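You operate a simulated robot arm through the tools that you are given. There is no shell and no other tool. Be economical: measure what you need, move in short steps, check, and stop when the job is done.

You are at the controls of a simulated two-armed robot. One attempt, no reset.

JOB
Take the teal bridge on the orange bench top and put it away on the top shelf of the yellow rack. Then put one of the green pads from the grey bench top on the silver oil tray. Then take the tapered block from the grey bench top and put it on the grey bench shelf. Then open the blue trolley drawer. The order counts. Set down upright: teal bridge.

It is judged by the outcome, as a careful person would: the job done as asked, and still so three seconds after it is handed in. It fails if anything else is knocked over, pushed out of place, dropped, spilled or broken.

ROBOT AND FRAMES
Two 7-joint arms with fingered hands on one trunk, on a base that drives. Base frame: it is fixed to the floor where the robot stands at the start and does not move with it; the origin is under the middle of the robot, x ahead of it, y to its left, z up; the surface under the hand at the start is at about z = 860. Units: mm, rad, N and s.
The left shoulder is at the start at [70, 166, 993], the right one opposite. With the tool pointing down near the work surface each hand reaches from about 420 to 960 mm from the robot's upright axis, wherever it stands, measured 20 degrees to its own side. Places, roughly: blue trolley drawer [-5800, 2300, 700]; green pad (10x6x4 cm) [5200, -2500, 900]; green pad (5x6x4 cm) [5300, -2800, 900]; green pad (9x4x3 cm) [5500, -2700, 900]; grey bench shelf [5600, -2500, 200]; oil tray (13x11x3 cm) [5700, -2300, 900]; tapered block (8x4x8 cm) [6000, -2700, 900]; teal bridge (5x10x8 cm) [500, 200, 900]; top shelf of the yellow rack [1000, -4800, 1300]. Payload 4.1 kg a hand.
Tool frame (each hand has its own): the origin (TCP) lies between the finger pads and is the grasp point; the fingertips stand 32 mm ahead of it; z points along the fingers, y is the line along which they close. Largest opening 108 mm; the body of the gripper starts 38 mm behind the TCP. The gripper is a hand of 4 fingers: y runs from the thumb to the fingers, the wrist lies at [-16, -108, -186] in the tool frame.
Orientation is that of the tool frame in the base frame, as a unit quaternion [x, y, z, w]. With the fingers straight down and the wrist toward the robot, the tool's x, y and z point along [0, 1, 0], [1, 0, 0] and [0, 0, -1] of the base frame.

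CONTROLS
- The arms move only by the tool play_rows. It takes "left_series", "right_series" or both (then of equal length, played together; a hand with none holds still); each is a list of rows, each an object (a shift or turn left out is 0) with "translation": the shift along the tool's x, y, z in mm, a list of three; "angular": the turn, a rotation vector about the tool's x, y, z in rad, a list of three. In form: [{"translation": [x, y, z], "angular": [ax, ay, az]}, ...]. A call has 1 to 12 rows; each row is the pose to reach, as a shift and turn from the pose commanded when the call began, along the tool's axes at that moment. Each row takes 0.2 s and may step no farther than 50 mm and 0.15 rad from the row before; otherwise, the whole call is refused. A pose out of reach is approached as far as the arm can. The call stops where the force on the tool passes 40 N (or 10 N more than at its start, if that is more) or the arm is blocked; 0.2 s more then pass. In this call time passes only in rows, and 0.2 s behind the last. It gives the time, the measured TCP pose, the force on the tool (base axes), the opening and the grip force at its end, in the units of the frame above (readings bear some noise), with the torque about the TCP (base axes, N m) and any sound that the robot's microphone picked up, and new pictures: "pictures" is both (left out), scene, wrist or none (wrist: the cameras of the hands that moved).
- Cameras (640 x 400 px; columns grow to the right, rows downward): "scene" is now at [122.4, 40.9, 1240]; the picture's right is [0.47, -0.88, 0.00], its down [-0.38, -0.20, -0.90] and it looks along [0.80, 0.42, -0.43] (base axes); focal length 286 px, centre (320, 200). "left" rides on the left gripper at [-64, -93, -132] in its tool frame; the picture's right is [-0.80, -0.28, 0.53], its down [0.55, -0.71, 0.45] and it looks along [0.25, 0.65, 0.72] (tool axes); focal length 247 px, centre (320, 200). "right" rides on the right gripper at [64, -93, -132] in its tool frame; the picture's right is [-0.80, 0.28, -0.53], its down [-0.55, -0.71, 0.45] and it looks along [-0.25, 0.65, 0.72] (tool axes); focal length 247 px, centre (320, 200). There is no depth. A picture from a camera that has moved, and an enlarged one, comes with that camera's place and axes in the base frame and with its lens. The place of the scene camera against the robot may be out by one fixed shift of up to 12 mm in any direction.
- slide_trunk(by): slides the trunk up (or, below 0, down) by that many mm; the arms and the scene camera ride with it, the base frame stays. It gives what a move gives, with no picture.
- base_move(legs): drives the robot by 1 to 6 legs, each [ahead, left, turn to the left] in mm, mm and rad, along the robot's own axes; the way and the turn of a leg run together, so that a leg with both is an arc; at most 1500 mm and 3.142 rad a leg. The arms and the cameras ride along, it lands a little off, and it stops where it bumps. It gives what a move gives, and a new picture of the scene camera.
- move_fingers(index, middle, ring, thumb_bend, hand): sets how far each is bent, from 0 (flat) to 1 (curled in); at 0.3 the hand is open as for a grip, at 0.7 the pads meet at the TCP. One left out holds its place. A second passes; each finger stops where it meets its share of the squeeze, and holds until it gets a number again. It is the only way to open and close the hand. It gives what a move gives, with no picture; readings hold the bend of each and the force on the fingers (four entries, about 0 where the hand has none), thumb and palm.
- head_to(pan, tilt): turns the head with the scene camera to pan (to the left, within 1.501 rad either way) and tilt (down, from -0.506 to 1.204), counted from straight ahead of the robot. It gives what a move gives, and a new picture of the scene camera.
- enlarge(camera, box): a new picture of the part [left, top, right, bottom] of that camera's present view, enlarged. It takes no simulated time.
- job_done(): hands the job in; it is judged then, once.

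Work in short steps. Places have to be worked out from the pictures, the camera data and where the tool is seen: move nearer, look again, correct. Check each grasp and each placing, and mend what went wrong. You have 165 turns and 260 pictures in all, those below and enlarged ones among them. Open the grippers and draw the arms clear of the work before you hand the job in, unless the task says otherwise; then end with one line.

The tools are called as a command line: name --argument value ..., lists and objects as JSON in quotes. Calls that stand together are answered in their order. play_rows: Moves the arms, as the interface text tells. Its arguments: {"type":"object","properties":{"left_series":{"type":"array","items":{"type":"object","properties":{"translation":{"type":"array","items":{"type":"number"}},"angular":{"type":"array","items":{"type":"number"}}}}},"right_series":{"type":"array","items":{"type":"object","properties":{"translation":{"type":"array","items":{"type":"number"}},"angular":{"type":"array","items":{"type":"number"}}}}},"pictures":{"type":"string","enum":["both","scene","wrist","none"]}},"required":[]} The other tools are called the same way: slide_trunk (by) slides the trunk up or down; move_fingers (index, middle, ring, thumb_bend, hand) moves the fingers one by one; base_move (legs) drives the base; head_to (pan, tilt) turns the head that bears the scene camera; enlarge (camera, box) takes an enlarged picture of a part of a camera's view; job_done () hands the job in.

At the start:

```text
clock: 0.0
left_ee_pos: [458.5, 494.0, 1072.4]
left_tcp_rot: [0.708, 0.706, 0.0, 0.0]
left_ft_force: [-0.1, 0.0, 0.6]
left_torque: [0.0, 0.03, -0.02]
left_width: 108.0
left_finger_force: 0.1
left_shape: jaw
left_bend: [0.3, 0.3, 0.3, 0.3]
left_finger forces: [0.0, 0.0, 0.0, 0.1, 0.0, 0.1]
right_ee_pos: [557.8, 60.8, 1109.8]
right_tcp_rot: [0.708, 0.707, 0.0, 0.0]
right_ft_force: [0.6, 0.2, 0.1]
right_torque: [0.0, 0.03, 0.0]
right_width: 107.7
right_finger_force: 0.1
right_shape: jaw
right_bend: [0.3, 0.3, 0.3, 0.3]
right_finger forces: [0.0, 0.0, 0.0, 0.1, 0.0, 0.1]
trunk travel left (down, up): [-500.0, 440.0]
robot x, y, heading: [-0.7, 0.8, -0.002]
head pan, tilt: [0.489, 0.449]
```

scene: 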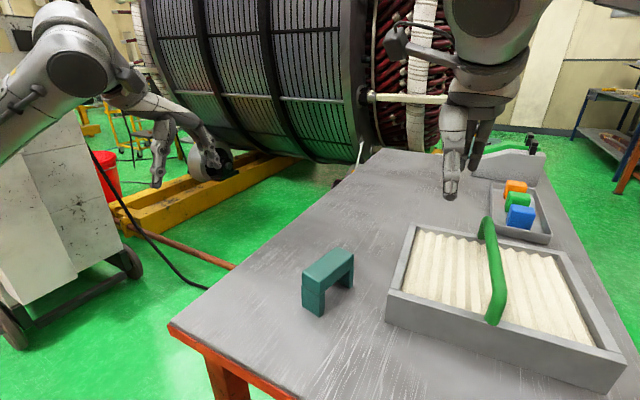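
right: 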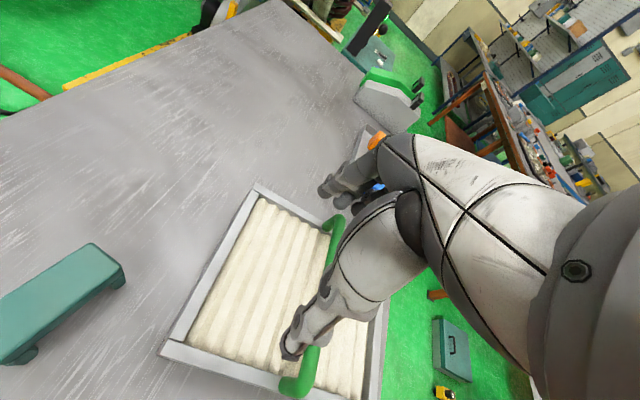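
left: 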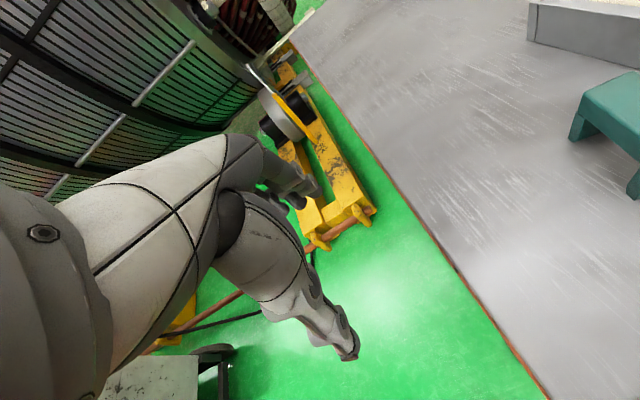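

I'll look closely at the teal bridge first to locate it and see its orientation.

enlarge --camera "scene" --box '[260, 220, 420, 320]'

```text
4.00 times, centred on (340, 270) of scene
camera zoom: at [122.4, 40.9, 1240.0], right [0.47, -0.88, 0.0], down [-0.38, -0.2, -0.9], along [0.8, 0.42, -0.43], focal length 1144 px, centre (240, -80)
```

zoom: 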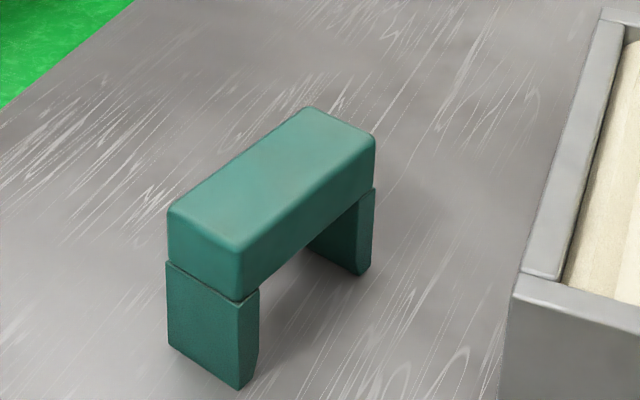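

Bridge top centre is about [471, 207, 940], its long axis along roughly (0.98, -0.2). I move the left hand above it, turning so that it closes across the narrow width, and shift the right hand aside.

play_rows --left_series '[{"translation": [-20, 1, 0], "angular": [0, 0, 0.147]}, {"translation": [-40, 2, 0], "angular": [0, 0, 0.295]}, {"translation": [-60, 3, 0], "angular": [0, 0, 0.442]}, {"translation": [-85, 4, 0], "angular": [0, 0, 0.59]}, {"translation": [-110, 5, 0], "angular": [0, 0, 0.737]}, {"translation": [-135, 6, 0], "angular": [0, 0, 0.885]}, {"translation": [-160, 7, 0], "angular": [0, 0, 1.032]}, {"translation": [-185, 8, 0], "angular": [0, 0, 1.18]}, {"translation": [-210, 9, 0], "angular": [0, 0, 1.327]}, {"translation": [-235, 10, 0], "angular": [0, 0, 1.475]}, {"translation": [-260, 11, 0], "angular": [0, 0, 1.622]}, {"translation": [-287, 12, 0], "angular": [0, 0, 1.77]}]' --right_series '[{"translation": [-25, 0, 0]}, {"translation": [-50, 0, 0]}, {"translation": [-75, 0, 0]}, {"translation": [-100, 0, 0]}, {"translation": [-125, 0, 0]}, {"translation": [-150, 0, 0]}, {"translation": [-175, 0, 0]}, {"translation": [-200, 0, 0]}, {"translation": [-225, 0, 0]}, {"translation": [-250, 0, 0]}, {"translation": [-275, 0, 0]}, {"translation": [-300, 0, 0]}]' --pictures "both"

```text
clock: 2.6
left_ee_pos: [470.6, 202.9, 1073.4]
left_tcp_rot: [0.995, -0.1, -0.001, -0.001]
left_ft_force: [0.6, -1.1, 0.5]
left_torque: [0.01, 0.0, 0.0]
left_width: 107.5
left_finger_force: 0.0
left_shape: jaw
left_bend: [0.3, 0.3, 0.3, 0.3]
left_finger forces: [0.0, 0.0, 0.0, 0.0, 0.0, 0.0]
right_ee_pos: [557.2, -241.5, 1109.2]
right_tcp_rot: [0.707, 0.708, 0.0, -0.001]
right_ft_force: [-0.1, 0.1, -0.1]
right_torque: [0.03, 0.05, 0.0]
right_width: 107.4
right_finger_force: 0.1
right_shape: jaw
right_bend: [0.3, 0.3, 0.3, 0.3]
right_finger forces: [0.0, 0.1, 0.0, 0.1, 0.1, 0.0]
trunk travel left (down, up): [-500.0, 440.0]
robot x, y, heading: [-0.9, -3.0, -0.005]
head pan, tilt: [0.489, 0.449]
camera scene: at [123.0, 38.7, 1240.0], right [0.47, -0.88, 0.0], down [-0.38, -0.2, -0.9], along [0.79, 0.42, -0.43], focal length 286 px, centre (320, 200)
camera right: at [465.8, -178.8, 1240.0], right [0.28, -0.8, 0.53], down [-0.71, -0.55, -0.45], along [0.65, -0.25, -0.72], focal length 247 px, centre (320, 200)
camera left: at [426.4, 306.7, 1205.4], right [-0.73, 0.44, -0.53], down [0.68, 0.58, -0.45], along [0.11, -0.68, -0.72], focal length 247 px, centre (320, 200)
```

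scene: 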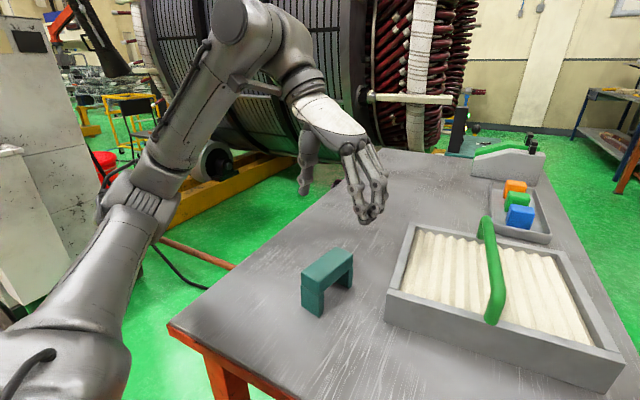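
right: 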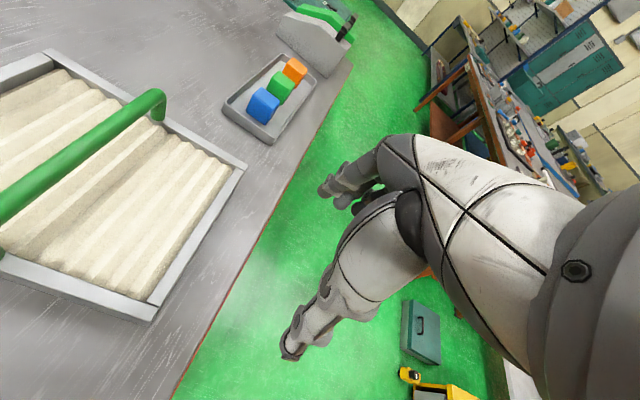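
left: 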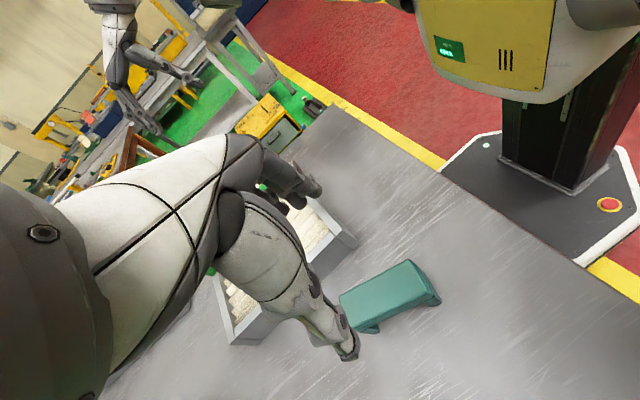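

The hand is above the bridge. I enlarge the left wrist view to refine the bridge centre.

enlarge --camera "left" --box '[310, 240, 470, 340]'

enlarge --camera "scene" --box '[260, 140, 420, 340]'

```text
4.00 times, centred on (390, 290) of left
camera zoom: at [426.4, 306.7, 1205.4], right [-0.73, 0.44, -0.53], down [0.68, 0.58, -0.45], along [0.11, -0.68, -0.72], focal length 988 px, centre (40, -160)
```

zoom: 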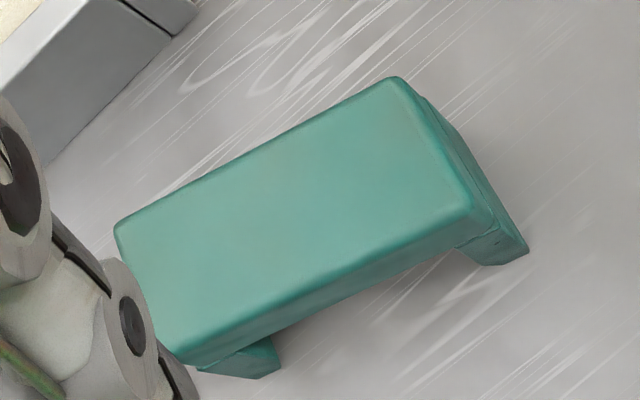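

```text
2.00 times, centred on (340, 240) of scene
camera zoom: at [123.0, 38.7, 1240.0], right [0.47, -0.88, 0.0], down [-0.38, -0.2, -0.9], along [0.79, 0.42, -0.43], focal length 572 px, centre (280, 120)
```

zoom: 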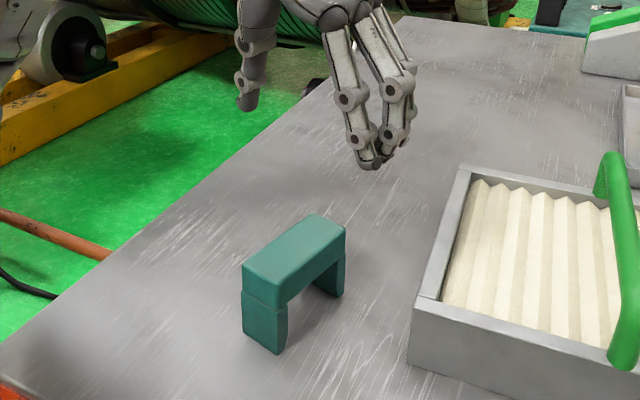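

From the wrist view the bridge centre is [476, 215]. I shift by the small correction and descend to about z = 920.

play_rows --left_series '[{"translation": [3, -13, 0]}, {"translation": [3, -13, 40]}, {"translation": [3, -13, 80]}, {"translation": [3, -13, 120]}, {"translation": [3, -13, 154]}]' --pictures "both"

```text
clock: 3.8
left_ee_pos: [478.1, 219.3, 918.4]
left_tcp_rot: [0.995, -0.099, -0.001, 0.0]
left_ft_force: [0.5, -0.3, 0.0]
left_torque: [0.0, 0.0, 0.0]
left_width: 107.3
left_finger_force: 0.1
left_shape: jaw
left_bend: [0.3, 0.3, 0.3, 0.3]
left_finger forces: [0.0, 0.1, 0.1, 0.0, 0.0, 0.1]
right_ee_pos: [556.5, -239.7, 1110.1]
right_tcp_rot: [0.707, 0.707, 0.001, 0.001]
right_ft_force: [-0.6, -0.2, 0.1]
right_torque: [0.0, 0.0, -0.01]
right_width: 107.8
right_finger_force: 0.1
right_shape: jaw
right_bend: [0.3, 0.3, 0.3, 0.3]
right_finger forces: [0.0, 0.0, 0.0, 0.0, 0.1, 0.0]
trunk travel left (down, up): [-500.0, 440.0]
robot x, y, heading: [-0.4, -0.5, 0.003]
head pan, tilt: [0.489, 0.449]
camera scene: at [122.4, 41.3, 1240.0], right [0.47, -0.88, 0.0], down [-0.38, -0.2, -0.9], along [0.8, 0.42, -0.43], focal length 286 px, centre (320, 200)
camera left: at [432.8, 323.0, 1050.1], right [-0.73, 0.44, -0.53], down [0.68, 0.58, -0.45], along [0.12, -0.69, -0.72], focal length 247 px, centre (320, 200)
```

scene: 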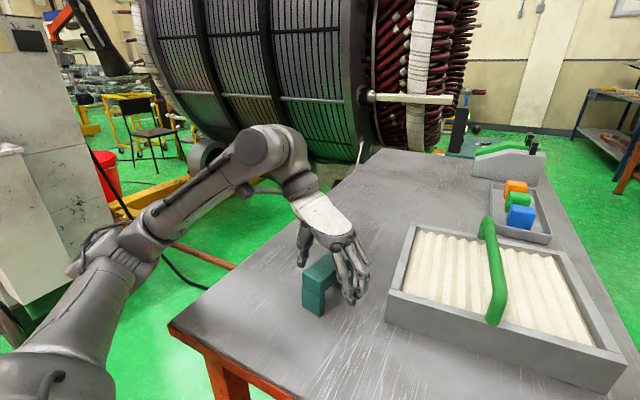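
left: 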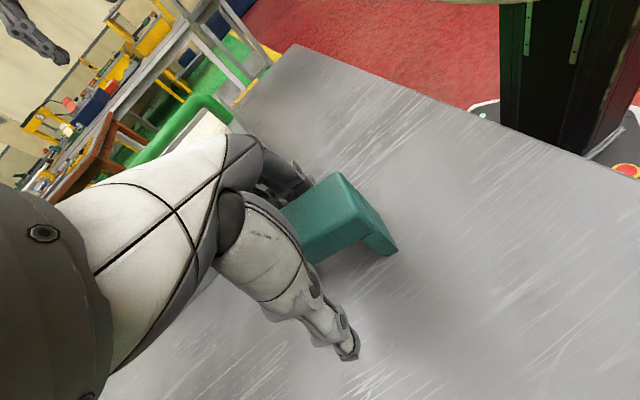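

The hand straddles the beam. Closing the fingers around it.

move_fingers --hand "left" --index 0.7 --middle 0.7 --ring 0.7 --thumb_bend 0.7

enlarge --camera "scene" --box '[260, 200, 420, 340]'

```text
clock: 4.8
left_ee_pos: [478.1, 218.9, 918.7]
left_tcp_rot: [0.995, -0.1, 0.001, 0.0]
left_ft_force: [-0.2, -0.5, 0.1]
left_torque: [-0.02, 0.04, 0.04]
left_width: 28.7
left_finger_force: 14.2
left_shape: fingers
left_bend: [0.65, 0.68, 0.65, 0.6]
left_finger forces: [7.6, 1.6, 4.5, 0.1, 14.1, 0.0]
right_ee_pos: [557.2, -240.1, 1109.5]
right_tcp_rot: [0.707, 0.707, 0.0, 0.0]
right_ft_force: [0.4, -0.8, 0.7]
right_torque: [0.01, 0.01, -0.02]
right_width: 107.9
right_finger_force: 0.0
right_shape: jaw
right_bend: [0.3, 0.3, 0.3, 0.3]
right_finger forces: [0.1, 0.0, 0.0, 0.0, 0.0, 0.0]
trunk travel left (down, up): [-500.0, 440.0]
robot x, y, heading: [-0.3, -2.5, 0.001]
head pan, tilt: [0.489, 0.449]
```

```text
2.86 times, centred on (340, 270) of scene
camera zoom: at [122.6, 40.8, 1240.0], right [0.47, -0.88, 0.0], down [-0.38, -0.2, -0.9], along [0.8, 0.42, -0.43], focal length 817 px, centre (263, 0)
```

zoom: 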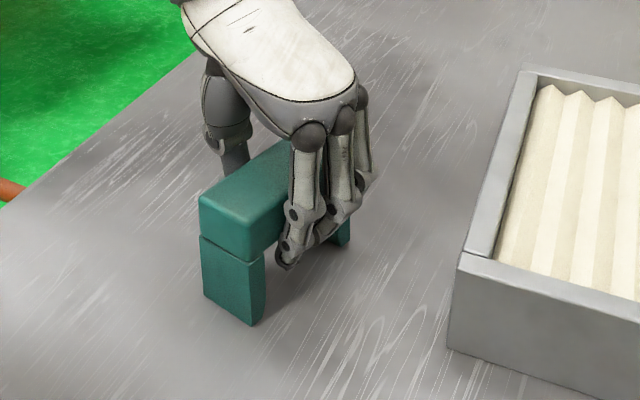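

Grip holds (14 N, width ≈ 29). Lift straight up and check.

play_rows --left_series '[{"translation": [0, 0, -15]}, {"translation": [0, 0, -40]}, {"translation": [0, 0, -80]}, {"translation": [0, 0, -120]}]' --pictures "both"

```text
clock: 5.8
left_ee_pos: [472.9, 216.8, 1036.9]
left_tcp_rot: [0.995, -0.1, -0.001, 0.001]
left_ft_force: [-0.1, -0.1, -2.1]
left_torque: [0.02, 0.03, -0.02]
left_width: 28.6
left_finger_force: 14.2
left_shape: fingers
left_bend: [0.65, 0.68, 0.65, 0.6]
left_finger forces: [7.5, 1.7, 4.4, 0.0, 14.0, 0.0]
right_ee_pos: [557.0, -241.3, 1110.3]
right_tcp_rot: [0.707, 0.707, 0.0, 0.0]
right_ft_force: [0.0, 0.4, -0.7]
right_torque: [0.05, -0.01, 0.01]
right_width: 107.9
right_finger_force: 0.0
right_shape: jaw
right_bend: [0.3, 0.3, 0.3, 0.3]
right_finger forces: [0.0, 0.1, 0.0, 0.0, 0.1, 0.0]
trunk travel left (down, up): [-500.0, 440.0]
robot x, y, heading: [3.1, 3.8, -0.003]
head pan, tilt: [0.489, 0.449]
camera scene: at [122.1, 40.3, 1240.0], right [0.47, -0.88, 0.0], down [-0.38, -0.2, -0.9], along [0.8, 0.42, -0.43], focal length 286 px, centre (320, 200)
camera left: at [428.6, 320.6, 1169.5], right [-0.73, 0.44, -0.53], down [0.68, 0.58, -0.45], along [0.11, -0.69, -0.72], focal length 247 px, centre (320, 200)
```

scene: 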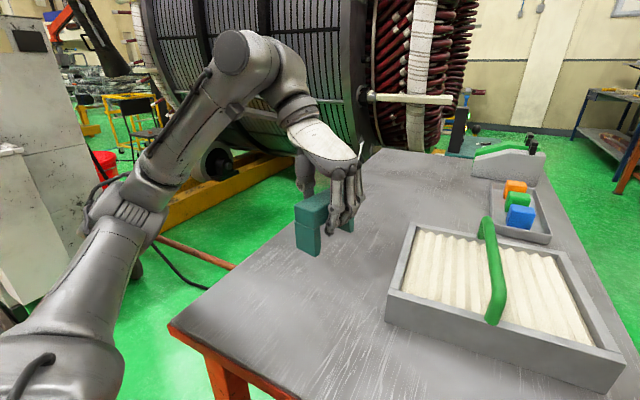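
left: 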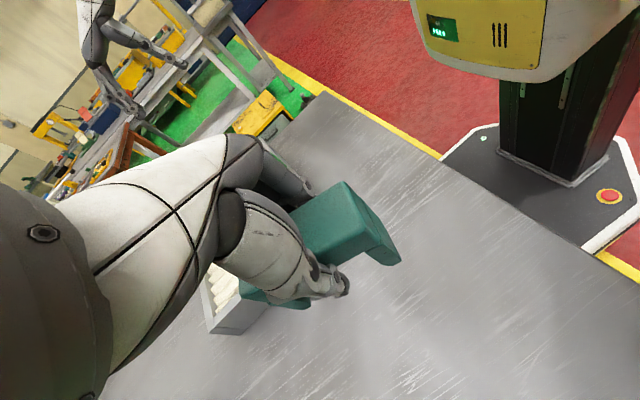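

Bridge is held, upright. Before driving I look to the right to see the route to the yellow rack.

head_to --pan -1.45 --tilt 0.3

head_to --pan -0.6 --tilt 0.3

```text
clock: 7.7
left_ee_pos: [473.2, 217.8, 1035.4]
left_tcp_rot: [0.995, -0.099, 0.0, 0.0]
left_ft_force: [0.1, 0.2, -2.3]
left_torque: [0.02, 0.0, 0.01]
left_width: 28.8
left_finger_force: 14.0
left_shape: fingers
left_bend: [0.65, 0.68, 0.65, 0.6]
left_finger forces: [7.4, 1.6, 4.4, 0.0, 14.0, 0.1]
right_ee_pos: [556.8, -240.0, 1109.1]
right_tcp_rot: [0.707, 0.707, 0.0, 0.001]
right_ft_force: [0.3, 0.0, -0.4]
right_torque: [-0.03, 0.0, -0.02]
right_width: 107.4
right_finger_force: 0.1
right_shape: jaw
right_bend: [0.3, 0.3, 0.3, 0.3]
right_finger forces: [0.0, 0.1, 0.1, 0.0, 0.1, 0.0]
trunk travel left (down, up): [-500.0, 440.0]
robot x, y, heading: [-1.7, -1.6, -0.0]
head pan, tilt: [-1.45, 0.3]
camera scene: at [52.8, -95.1, 1253.7], right [-0.99, -0.12, 0.0], down [-0.04, 0.29, -0.96], along [0.12, -0.95, -0.3], focal length 286 px, centre (320, 200)
```

scene: 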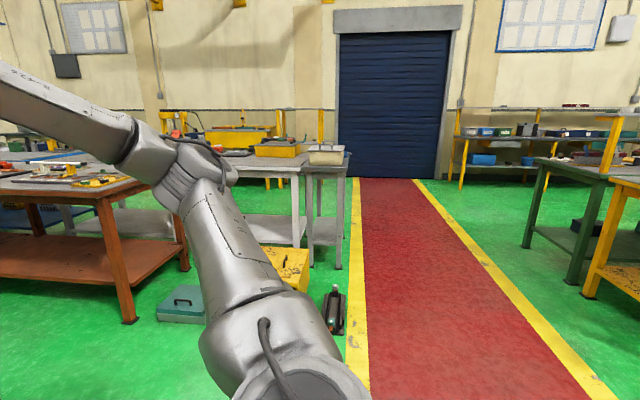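

```text
clock: 8.9
left_ee_pos: [473.7, 217.6, 1037.2]
left_tcp_rot: [0.995, -0.099, -0.001, 0.001]
left_ft_force: [0.1, -0.6, -2.4]
left_torque: [0.01, 0.04, 0.0]
left_width: 28.7
left_finger_force: 14.1
left_shape: fingers
left_bend: [0.65, 0.68, 0.65, 0.6]
left_finger forces: [7.5, 1.6, 4.3, 0.1, 14.0, 0.0]
right_ee_pos: [556.9, -238.9, 1110.2]
right_tcp_rot: [0.707, 0.707, 0.0, 0.0]
right_ft_force: [-0.1, -0.1, -0.7]
right_torque: [-0.01, 0.01, -0.01]
right_width: 107.7
right_finger_force: 0.1
right_shape: jaw
right_bend: [0.3, 0.3, 0.3, 0.3]
right_finger forces: [0.0, 0.0, 0.0, 0.0, 0.0, 0.0]
trunk travel left (down, up): [-500.0, 440.0]
robot x, y, heading: [4.4, 2.7, -0.0]
head pan, tilt: [-0.6, 0.3]
camera scene: at [118.5, -55.2, 1253.7], right [-0.57, -0.82, 0.0], down [-0.24, 0.17, -0.96], along [0.79, -0.54, -0.3], focal length 286 px, centre (320, 200)
```

scene: 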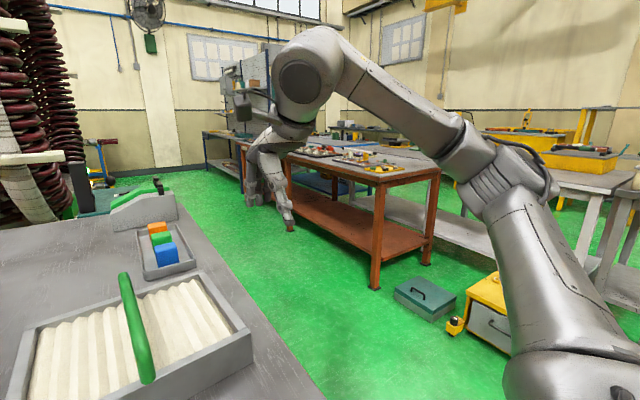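

The aisle (x ≈ 0 to -1000) runs towards the rack on the far side. I back up 550 mm into it, turn right and look ahead.

base_move --legs '[[-550, 0, 0], [0, 0, -1.571]]'

head_to --pan 0.3 --tilt 0.15

```text
clock: 15.8
left_ee_pos: [-325.4, -468.5, 1035.7]
left_tcp_rot: [-0.641, 0.768, 0.001, 0.0]
left_ft_force: [1.0, -0.2, -1.3]
left_torque: [0.03, -0.01, -0.02]
left_width: 28.1
left_finger_force: 13.5
left_shape: fingers
left_bend: [0.65, 0.69, 0.65, 0.61]
left_finger forces: [7.3, 1.5, 4.2, 0.0, 13.6, 0.0]
right_ee_pos: [-781.0, -560.4, 1110.2]
right_tcp_rot: [1.0, 0.01, 0.0, 0.001]
right_ft_force: [-0.4, -0.6, -1.2]
right_torque: [-0.01, 0.02, 0.0]
right_width: 108.0
right_finger_force: 0.1
right_shape: jaw
right_bend: [0.3, 0.3, 0.3, 0.3]
right_finger forces: [0.0, 0.0, 0.0, 0.1, 0.0, 0.0]
trunk travel left (down, up): [-500.0, 440.0]
robot x, y, heading: [-551.4, 3.9, -1.554]
head pan, tilt: [-0.6, 0.3]
camera scene: at [-610.7, -130.0, 1253.7], right [-0.84, 0.55, 0.0], down [0.16, 0.25, -0.96], along [-0.53, -0.8, -0.3], focal length 286 px, centre (320, 200)
```

scene: 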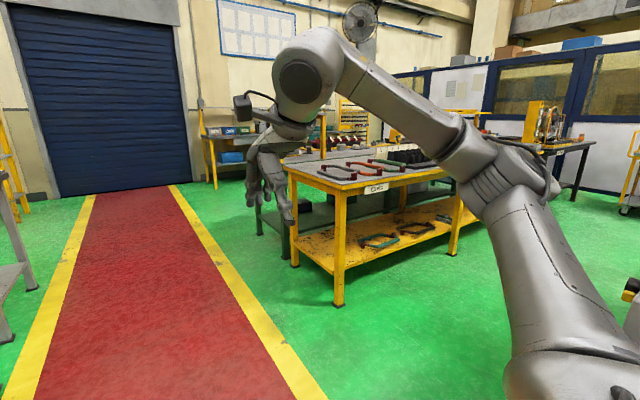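

```text
clock: 17.0
left_ee_pos: [-325.5, -468.2, 1037.1]
left_tcp_rot: [-0.64, 0.768, 0.0, 0.001]
left_ft_force: [0.4, -0.2, -2.6]
left_torque: [0.01, 0.03, -0.01]
left_width: 28.3
left_finger_force: 13.2
left_shape: fingers
left_bend: [0.65, 0.69, 0.65, 0.61]
left_finger forces: [7.3, 1.5, 4.3, 0.1, 13.6, 0.1]
right_ee_pos: [-780.0, -560.5, 1109.0]
right_tcp_rot: [1.0, 0.009, 0.0, -0.001]
right_ft_force: [0.3, 0.0, -1.2]
right_torque: [-0.01, -0.02, 0.03]
right_width: 108.1
right_finger_force: 0.0
right_shape: jaw
right_bend: [0.3, 0.3, 0.3, 0.3]
right_finger forces: [0.0, 0.0, 0.1, 0.0, 0.0, 0.1]
trunk travel left (down, up): [-500.0, 440.0]
robot x, y, heading: [-550.7, 1.1, -1.549]
head pan, tilt: [0.3, 0.15]
camera scene: at [-530.2, -140.2, 1267.7], right [-0.95, -0.31, 0.0], down [-0.05, 0.14, -0.99], along [0.31, -0.94, -0.15], focal length 286 px, centre (320, 200)
```

scene: 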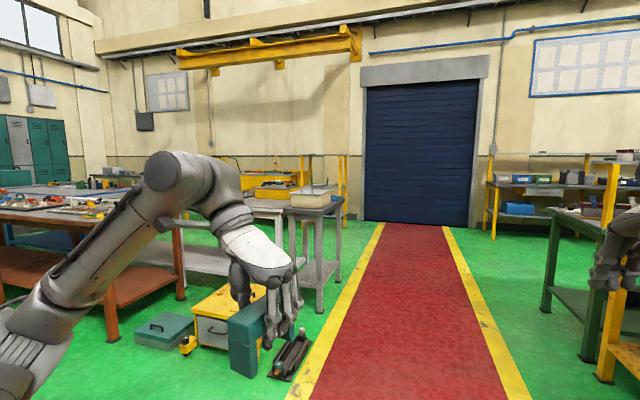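

The rack's yellow posts show left of the blue door behind the grey tables. I drive 2800 mm along the aisle and look left.

base_move --legs '[[1400, 0, -0.022], [1400, 0, 0]]'

head_to --pan 0.7 --tilt 0.2

```text
clock: 30.4
left_ee_pos: [-227.5, -3234.3, 1036.4]
left_tcp_rot: [-0.649, 0.761, 0.0, -0.001]
left_ft_force: [-0.6, 0.4, -1.7]
left_torque: [0.0, 0.02, 0.01]
left_width: 28.4
left_finger_force: 13.4
left_shape: fingers
left_bend: [0.65, 0.69, 0.65, 0.61]
left_finger forces: [7.3, 1.5, 4.2, 0.1, 13.6, 0.1]
right_ee_pos: [-682.3, -3335.9, 1109.6]
right_tcp_rot: [1.0, 0.02, -0.001, -0.001]
right_ft_force: [-0.6, -0.6, -0.1]
right_torque: [0.01, 0.03, -0.01]
right_width: 107.2
right_finger_force: 0.1
right_shape: jaw
right_bend: [0.3, 0.3, 0.3, 0.3]
right_finger forces: [0.0, 0.0, 0.0, 0.1, 0.0, 0.0]
trunk travel left (down, up): [-500.0, 440.0]
robot x, y, heading: [-462.7, -2767.5, -1.53]
head pan, tilt: [0.3, 0.15]
camera scene: at [-440.2, -2909.8, 1267.7], right [-0.94, -0.33, 0.0], down [-0.05, 0.14, -0.99], along [0.33, -0.93, -0.15], focal length 286 px, centre (320, 200)
```

scene: 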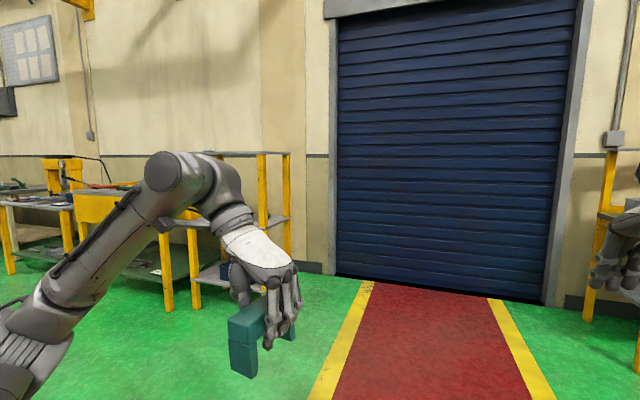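

```text
clock: 31.3
left_ee_pos: [-229.1, -3233.9, 1036.7]
left_tcp_rot: [-0.649, 0.761, 0.001, -0.001]
left_ft_force: [0.4, -0.1, -2.7]
left_torque: [-0.04, 0.01, 0.01]
left_width: 28.3
left_finger_force: 12.6
left_shape: fingers
left_bend: [0.65, 0.69, 0.65, 0.61]
left_finger forces: [7.4, 1.5, 4.2, 0.1, 13.5, 0.0]
right_ee_pos: [-680.9, -3335.2, 1111.7]
right_tcp_rot: [1.0, 0.02, 0.0, 0.0]
right_ft_force: [0.9, -0.3, -0.1]
right_torque: [-0.02, 0.02, 0.01]
right_width: 107.6
right_finger_force: 0.1
right_shape: jaw
right_bend: [0.3, 0.3, 0.3, 0.3]
right_finger forces: [0.0, 0.0, 0.0, 0.0, 0.1, 0.0]
trunk travel left (down, up): [-500.0, 440.0]
robot x, y, heading: [-464.8, -2769.5, -1.526]
head pan, tilt: [0.7, 0.201]
camera scene: at [-408.4, -2891.1, 1263.0], right [-0.74, -0.67, 0.0], down [-0.13, 0.15, -0.98], along [0.66, -0.72, -0.2], focal length 286 px, centre (320, 200)
```

scene: 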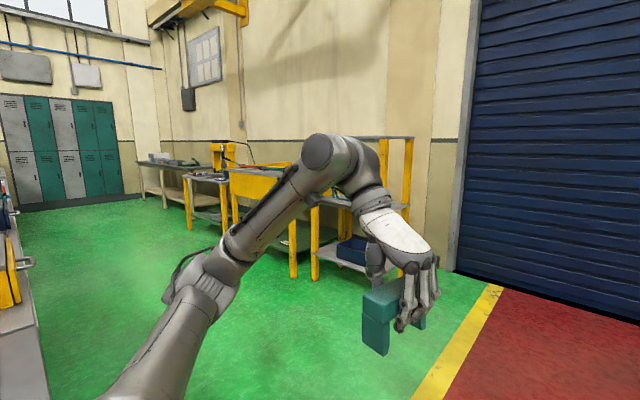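

The rack stands at x≈400–1300, y≈-4660 front. I go ahead 900 mm, then sideways left 1150 mm, and look.

base_move --legs '[[900, 0, -0.04], [0, 1150, 0]]'

head_to --pan 0.0 --tilt 0.2

```text
clock: 41.5
left_ee_pos: [917.3, -4160.1, 1036.6]
left_tcp_rot: [-0.636, 0.772, 0.001, 0.0]
left_ft_force: [0.1, 0.8, -3.4]
left_torque: [0.05, 0.04, 0.03]
left_width: 28.3
left_finger_force: 13.4
left_shape: fingers
left_bend: [0.65, 0.69, 0.65, 0.61]
left_finger forces: [7.3, 1.5, 4.2, 0.0, 13.6, 0.0]
right_ee_pos: [460.2, -4246.0, 1108.9]
right_tcp_rot: [1.0, 0.004, 0.0, 0.0]
right_ft_force: [0.3, -0.1, 0.1]
right_torque: [-0.01, 0.03, -0.02]
right_width: 107.5
right_finger_force: 0.0
right_shape: jaw
right_bend: [0.3, 0.3, 0.3, 0.3]
right_finger forces: [0.0, 0.1, 0.0, 0.0, 0.1, 0.0]
trunk travel left (down, up): [-500.0, 440.0]
robot x, y, heading: [695.5, -3690.0, -1.564]
head pan, tilt: [0.7, 0.201]
camera scene: at [748.4, -3811.2, 1263.0], right [-0.76, -0.65, 0.0], down [-0.13, 0.15, -0.98], along [0.64, -0.75, -0.2], focal length 286 px, centre (320, 200)
```

scene: 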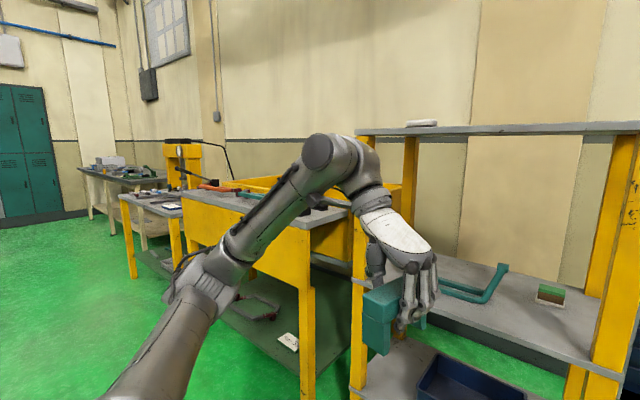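

```text
clock: 42.6
left_ee_pos: [916.2, -4160.6, 1036.0]
left_tcp_rot: [-0.636, 0.772, -0.001, 0.0]
left_ft_force: [-0.2, -0.7, -2.7]
left_torque: [-0.01, 0.01, 0.01]
left_width: 28.5
left_finger_force: 13.6
left_shape: fingers
left_bend: [0.65, 0.69, 0.65, 0.61]
left_finger forces: [7.4, 1.4, 4.2, 0.0, 13.5, 0.0]
right_ee_pos: [460.4, -4245.8, 1110.2]
right_tcp_rot: [1.0, 0.003, 0.0, -0.001]
right_ft_force: [1.0, 0.6, -0.2]
right_torque: [-0.02, -0.03, 0.01]
right_width: 107.5
right_finger_force: 0.3
right_shape: jaw
right_bend: [0.3, 0.3, 0.3, 0.3]
right_finger forces: [0.1, 0.0, 0.0, 0.0, 0.1, 0.1]
trunk travel left (down, up): [-500.0, 440.0]
robot x, y, heading: [698.0, -3689.5, -1.563]
head pan, tilt: [0.0, 0.201]
camera scene: at [688.4, -3833.5, 1263.0], right [-1.0, -0.01, 0.0], down [0.0, 0.2, -0.98], along [0.01, -0.98, -0.2], focal length 286 px, centre (320, 200)
```

scene: 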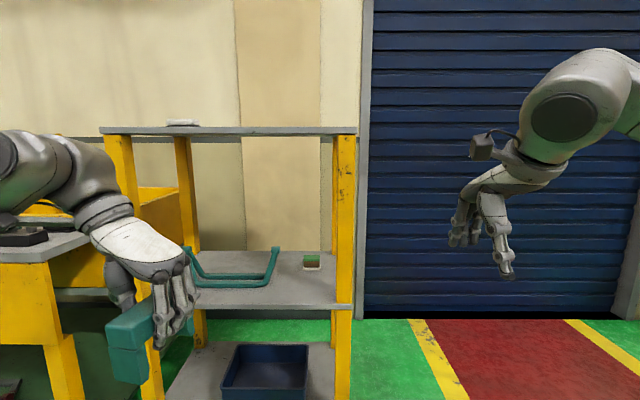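

The top shelf (z ≈ 1295) spans x≈590–1290 with a small white item on it. Raise the trunk 400 and look down at it.

slide_trunk --by 400

head_to --pan 0.2 --tilt 0.5

```text
clock: 46.5
left_ee_pos: [917.1, -4159.4, 1437.2]
left_tcp_rot: [-0.636, 0.772, 0.0, -0.001]
left_ft_force: [-0.2, -0.9, -1.9]
left_torque: [-0.03, 0.0, 0.04]
left_width: 28.2
left_finger_force: 13.3
left_shape: fingers
left_bend: [0.65, 0.69, 0.65, 0.61]
left_finger forces: [7.5, 1.5, 4.1, 0.0, 13.6, 0.1]
right_ee_pos: [459.6, -4247.1, 1510.7]
right_tcp_rot: [1.0, 0.003, 0.001, 0.0]
right_ft_force: [-0.4, 0.3, -0.3]
right_torque: [0.02, 0.01, 0.02]
right_width: 107.7
right_finger_force: 0.0
right_shape: jaw
right_bend: [0.3, 0.3, 0.3, 0.3]
right_finger forces: [0.1, 0.0, 0.1, 0.0, 0.0, 0.0]
trunk travel left (down, up): [-900.0, 40.0]
robot x, y, heading: [695.6, -3685.5, -1.565]
head pan, tilt: [0.0, 0.201]
```

```text
clock: 47.2
left_ee_pos: [915.2, -4159.7, 1437.4]
left_tcp_rot: [-0.637, 0.771, 0.0, 0.0]
left_ft_force: [0.6, 0.7, -2.2]
left_torque: [0.03, 0.02, 0.01]
left_width: 28.4
left_finger_force: 13.2
left_shape: fingers
left_bend: [0.65, 0.69, 0.65, 0.61]
left_finger forces: [7.5, 1.5, 4.2, 0.1, 13.6, 0.0]
right_ee_pos: [460.3, -4247.2, 1510.6]
right_tcp_rot: [1.0, 0.004, 0.0, 0.0]
right_ft_force: [-0.3, -0.3, 0.4]
right_torque: [-0.01, 0.0, 0.0]
right_width: 107.8
right_finger_force: 0.0
right_shape: jaw
right_bend: [0.3, 0.3, 0.3, 0.3]
right_finger forces: [0.0, 0.0, 0.0, 0.1, 0.1, 0.0]
trunk travel left (down, up): [-900.0, 40.0]
robot x, y, heading: [696.8, -3686.4, -1.567]
head pan, tilt: [0.201, 0.499]
camera scene: at [706.4, -3829.6, 1635.4], right [-0.98, -0.21, 0.0], down [-0.1, 0.47, -0.88], along [0.18, -0.86, -0.48], focal length 286 px, centre (320, 200)
```

scene: 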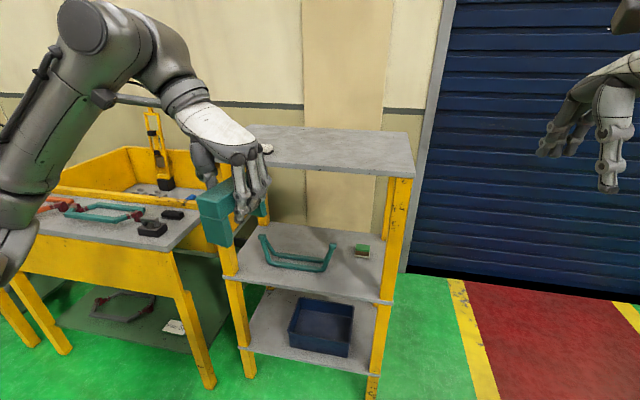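

Shelf: x≈590–1285, y≈-4630…-5090; white item near [1110, -4780]. Target the bridge at about [850, -4770]. Drive 400 ahead and 60 right.

base_move --legs '[[400, -60, 0]]'

```text
clock: 49.8
left_ee_pos: [856.9, -4563.0, 1437.1]
left_tcp_rot: [-0.634, 0.773, -0.001, 0.0]
left_ft_force: [-0.2, 0.7, -1.9]
left_torque: [0.04, 0.03, 0.04]
left_width: 28.3
left_finger_force: 12.5
left_shape: fingers
left_bend: [0.65, 0.69, 0.65, 0.61]
left_finger forces: [7.5, 1.6, 4.2, 0.0, 13.6, 0.0]
right_ee_pos: [400.2, -4649.7, 1511.2]
right_tcp_rot: [1.0, 0.003, 0.0, 0.0]
right_ft_force: [-0.4, 1.1, 0.6]
right_torque: [-0.01, -0.02, 0.0]
right_width: 108.0
right_finger_force: 0.1
right_shape: jaw
right_bend: [0.3, 0.3, 0.3, 0.3]
right_finger forces: [0.0, 0.1, 0.1, 0.1, 0.1, 0.0]
trunk travel left (down, up): [-900.0, 40.0]
robot x, y, heading: [638.1, -4092.9, -1.57]
head pan, tilt: [0.201, 0.499]
camera scene: at [647.7, -4232.8, 1635.6], right [-0.98, -0.2, 0.0], down [-0.1, 0.47, -0.88], along [0.18, -0.86, -0.48], focal length 286 px, centre (320, 200)
```

scene: 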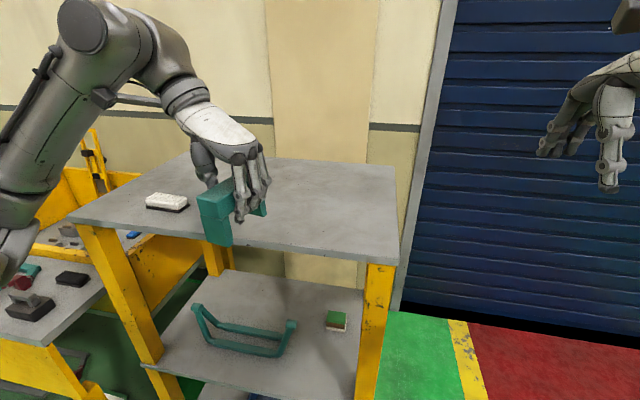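

Shelf plane consistent with z≈1300. I reach forward 215 mm over the shelf at this height.

play_rows --left_series '[{"translation": [42, -7, 0]}, {"translation": [84, -14, 0]}, {"translation": [126, -21, 0]}, {"translation": [168, -28, 0]}, {"translation": [212, -35, 0]}, {"translation": [212, -35, 30]}]' --pictures "both"

```text
clock: 51.2
left_ee_pos: [852.9, -4782.0, 1404.9]
left_tcp_rot: [-0.634, 0.773, 0.0, 0.0]
left_ft_force: [0.4, 0.4, -2.1]
left_torque: [0.03, 0.03, 0.0]
left_width: 28.4
left_finger_force: 13.4
left_shape: fingers
left_bend: [0.65, 0.69, 0.66, 0.61]
left_finger forces: [7.7, 1.5, 3.9, 0.1, 13.5, 0.0]
right_ee_pos: [399.9, -4651.3, 1510.8]
right_tcp_rot: [1.0, 0.002, 0.0, -0.001]
right_ft_force: [0.3, 0.1, -0.6]
right_torque: [0.0, -0.01, 0.0]
right_width: 107.7
right_finger_force: 0.0
right_shape: jaw
right_bend: [0.3, 0.3, 0.3, 0.3]
right_finger forces: [0.0, 0.0, 0.1, 0.0, 0.1, 0.0]
trunk travel left (down, up): [-900.0, 40.0]
robot x, y, heading: [638.7, -4093.3, -1.564]
head pan, tilt: [0.201, 0.499]
camera scene: at [648.5, -4235.5, 1635.3], right [-0.98, -0.2, 0.0], down [-0.1, 0.47, -0.88], along [0.18, -0.86, -0.48], focal length 286 px, centre (320, 200)
camera left: at [956.1, -4737.4, 1537.7], right [0.43, 0.73, -0.53], down [0.59, -0.68, -0.45], along [-0.69, -0.12, -0.72], focal length 247 px, centre (320, 200)
```

scene: 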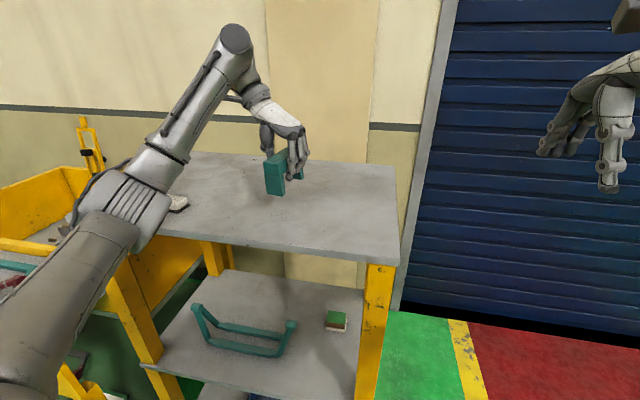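
left: 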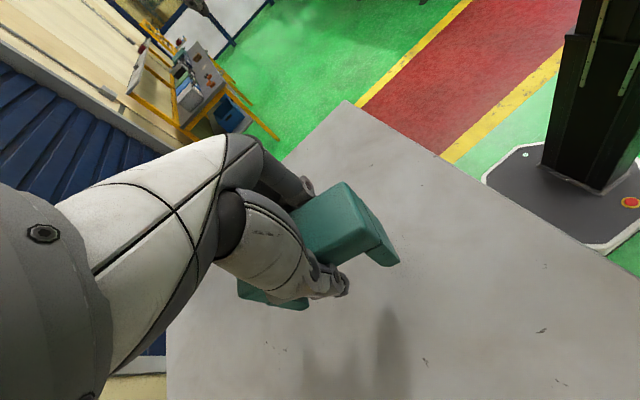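

Over a clear part of the shelf. Descend in small steps watching the force.

play_rows --left_series '[{"translation": [0, 0, 20]}, {"translation": [0, 0, 35]}, {"translation": [0, 0, 41]}]' --pictures "none"

enlarge --camera "scene" --box '[220, 110, 340, 230]'

```text
clock: 52.0
left_ee_pos: [852.2, -4780.6, 1366.8]
left_tcp_rot: [-0.635, 0.773, 0.0, 0.0]
left_ft_force: [0.1, 0.7, -1.4]
left_torque: [0.0, -0.01, -0.01]
left_width: 27.9
left_finger_force: 13.4
left_shape: fingers
left_bend: [0.65, 0.69, 0.66, 0.61]
left_finger forces: [7.7, 1.4, 3.9, 0.0, 13.4, 0.0]
right_ee_pos: [400.6, -4649.6, 1511.3]
right_tcp_rot: [1.0, 0.002, -0.001, 0.0]
right_ft_force: [-0.7, -0.5, 0.1]
right_torque: [-0.03, 0.04, 0.0]
right_width: 107.7
right_finger_force: 0.1
right_shape: jaw
right_bend: [0.3, 0.3, 0.3, 0.3]
right_finger forces: [0.1, 0.1, 0.0, 0.0, 0.0, 0.0]
trunk travel left (down, up): [-900.0, 40.0]
robot x, y, heading: [639.0, -4092.2, -1.571]
head pan, tilt: [0.201, 0.499]
```

```text
3.33 times, centred on (280, 170) of scene
camera zoom: at [647.9, -4234.6, 1635.4], right [-0.98, -0.2, 0.0], down [-0.1, 0.47, -0.88], along [0.18, -0.86, -0.48], focal length 953 px, centre (453, 300)
```

zoom: 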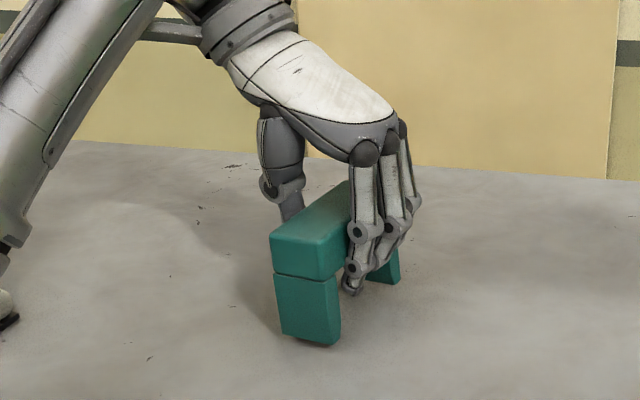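

Nearly down; continue with very small steps until weight is taken.

play_rows --left_series '[{"translation": [0, 0, 3]}, {"translation": [0, 0, 6]}]' --pictures "none"

```text
clock: 52.6
left_ee_pos: [850.0, -4781.0, 1360.6]
left_tcp_rot: [-0.635, 0.773, 0.001, 0.0]
left_ft_force: [-0.7, -0.8, -1.6]
left_torque: [0.03, 0.0, -0.01]
left_width: 28.3
left_finger_force: 13.0
left_shape: fingers
left_bend: [0.65, 0.69, 0.66, 0.61]
left_finger forces: [7.7, 1.4, 3.8, 0.1, 13.3, 0.0]
right_ee_pos: [398.2, -4650.7, 1510.1]
right_tcp_rot: [1.0, 0.002, 0.0, 0.0]
right_ft_force: [0.3, 0.4, 0.0]
right_torque: [-0.01, -0.01, -0.01]
right_width: 107.6
right_finger_force: 0.1
right_shape: jaw
right_bend: [0.3, 0.3, 0.3, 0.3]
right_finger forces: [0.1, 0.0, 0.0, 0.0, 0.1, 0.0]
trunk travel left (down, up): [-900.0, 40.0]
robot x, y, heading: [639.3, -4095.5, -1.564]
head pan, tilt: [0.201, 0.499]
```

play_rows --left_series '[{"translation": [0, 0, 2]}, {"translation": [0, 0, 4]}]' --pictures "none"

enlarge --camera "scene" --box '[240, 130, 320, 210]'

```text
clock: 53.2
left_ee_pos: [850.1, -4780.3, 1356.8]
left_tcp_rot: [-0.635, 0.773, -0.001, -0.001]
left_ft_force: [0.0, -2.8, 5.6]
left_torque: [0.09, -0.16, -0.01]
left_width: 27.8
left_finger_force: 14.2
left_shape: fingers
left_bend: [0.65, 0.69, 0.65, 0.61]
left_finger forces: [8.2, 1.3, 5.9, 0.0, 13.6, 0.0]
right_ee_pos: [399.5, -4650.5, 1511.9]
right_tcp_rot: [1.0, 0.002, 0.0, -0.001]
right_ft_force: [0.2, 0.0, 0.6]
right_torque: [-0.03, 0.0, -0.01]
right_width: 107.5
right_finger_force: 0.1
right_shape: jaw
right_bend: [0.3, 0.3, 0.3, 0.3]
right_finger forces: [0.0, 0.0, 0.1, 0.0, 0.1, 0.0]
trunk travel left (down, up): [-900.0, 40.0]
robot x, y, heading: [639.2, -4090.7, -1.565]
head pan, tilt: [0.201, 0.499]
```

```text
5.00 times, centred on (280, 170) of scene
camera zoom: at [646.4, -4234.4, 1635.5], right [-0.98, -0.2, 0.0], down [-0.1, 0.47, -0.88], along [0.18, -0.86, -0.48], focal length 1430 px, centre (520, 350)
```

zoom: 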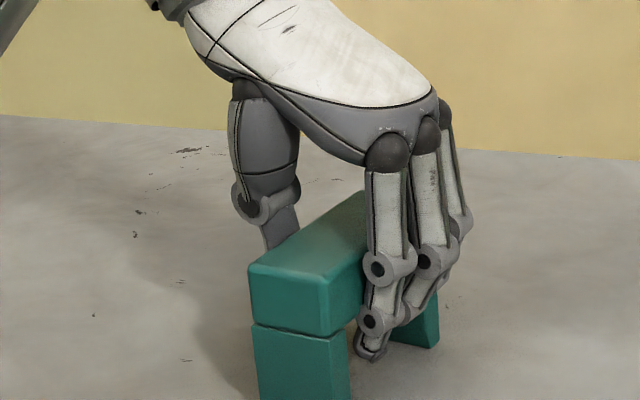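

Contact made (upward force). Release.

move_fingers --hand "left" --index 0.3 --middle 0.3 --ring 0.3 --thumb_bend 0.3

play_rows --left_series '[{"translation": [0, 0, -15]}, {"translation": [0, 0, -40]}, {"translation": [0, 0, -80]}, {"translation": [0, 0, -120]}]' --pictures "scene"

```text
clock: 54.2
left_ee_pos: [851.4, -4780.7, 1355.5]
left_tcp_rot: [-0.635, 0.773, -0.001, -0.001]
left_ft_force: [0.4, 0.2, 0.0]
left_torque: [-0.01, 0.0, 0.01]
left_width: 108.0
left_finger_force: 0.1
left_shape: fingers
left_bend: [0.3, 0.3, 0.3, 0.3]
left_finger forces: [0.0, 0.0, 0.0, 0.1, 0.1, 0.0]
right_ee_pos: [399.8, -4651.8, 1510.2]
right_tcp_rot: [1.0, 0.003, 0.001, 0.0]
right_ft_force: [-0.8, -0.9, 0.0]
right_torque: [-0.01, 0.04, -0.02]
right_width: 107.5
right_finger_force: 0.2
right_shape: jaw
right_bend: [0.3, 0.3, 0.3, 0.3]
right_finger forces: [0.0, 0.0, 0.0, 0.1, 0.0, 0.0]
trunk travel left (down, up): [-900.0, 40.0]
robot x, y, heading: [636.4, -4093.9, -1.567]
head pan, tilt: [0.201, 0.499]
```

```text
clock: 55.2
left_ee_pos: [849.9, -4778.6, 1478.7]
left_tcp_rot: [-0.635, 0.773, 0.0, 0.0]
left_ft_force: [-0.7, 0.7, -0.5]
left_torque: [-0.02, -0.01, 0.01]
left_width: 108.0
left_finger_force: 0.0
left_shape: fingers
left_bend: [0.3, 0.3, 0.3, 0.3]
left_finger forces: [0.0, 0.1, 0.0, 0.0, 0.0, 0.0]
right_ee_pos: [398.8, -4649.5, 1511.0]
right_tcp_rot: [1.0, 0.002, 0.0, 0.001]
right_ft_force: [-0.8, 0.9, -0.6]
right_torque: [0.03, -0.01, 0.03]
right_width: 107.8
right_finger_force: 0.1
right_shape: jaw
right_bend: [0.3, 0.3, 0.3, 0.3]
right_finger forces: [0.0, 0.0, 0.0, 0.0, 0.0, 0.0]
trunk travel left (down, up): [-900.0, 40.0]
robot x, y, heading: [637.4, -4093.5, -1.569]
head pan, tilt: [0.201, 0.499]
camera scene: at [646.0, -4233.3, 1635.4], right [-0.98, -0.2, 0.0], down [-0.1, 0.47, -0.88], along [0.18, -0.86, -0.48], focal length 286 px, centre (320, 200)
```

scene: 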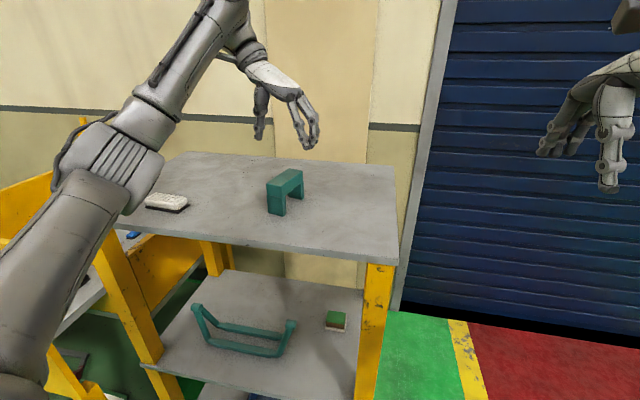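

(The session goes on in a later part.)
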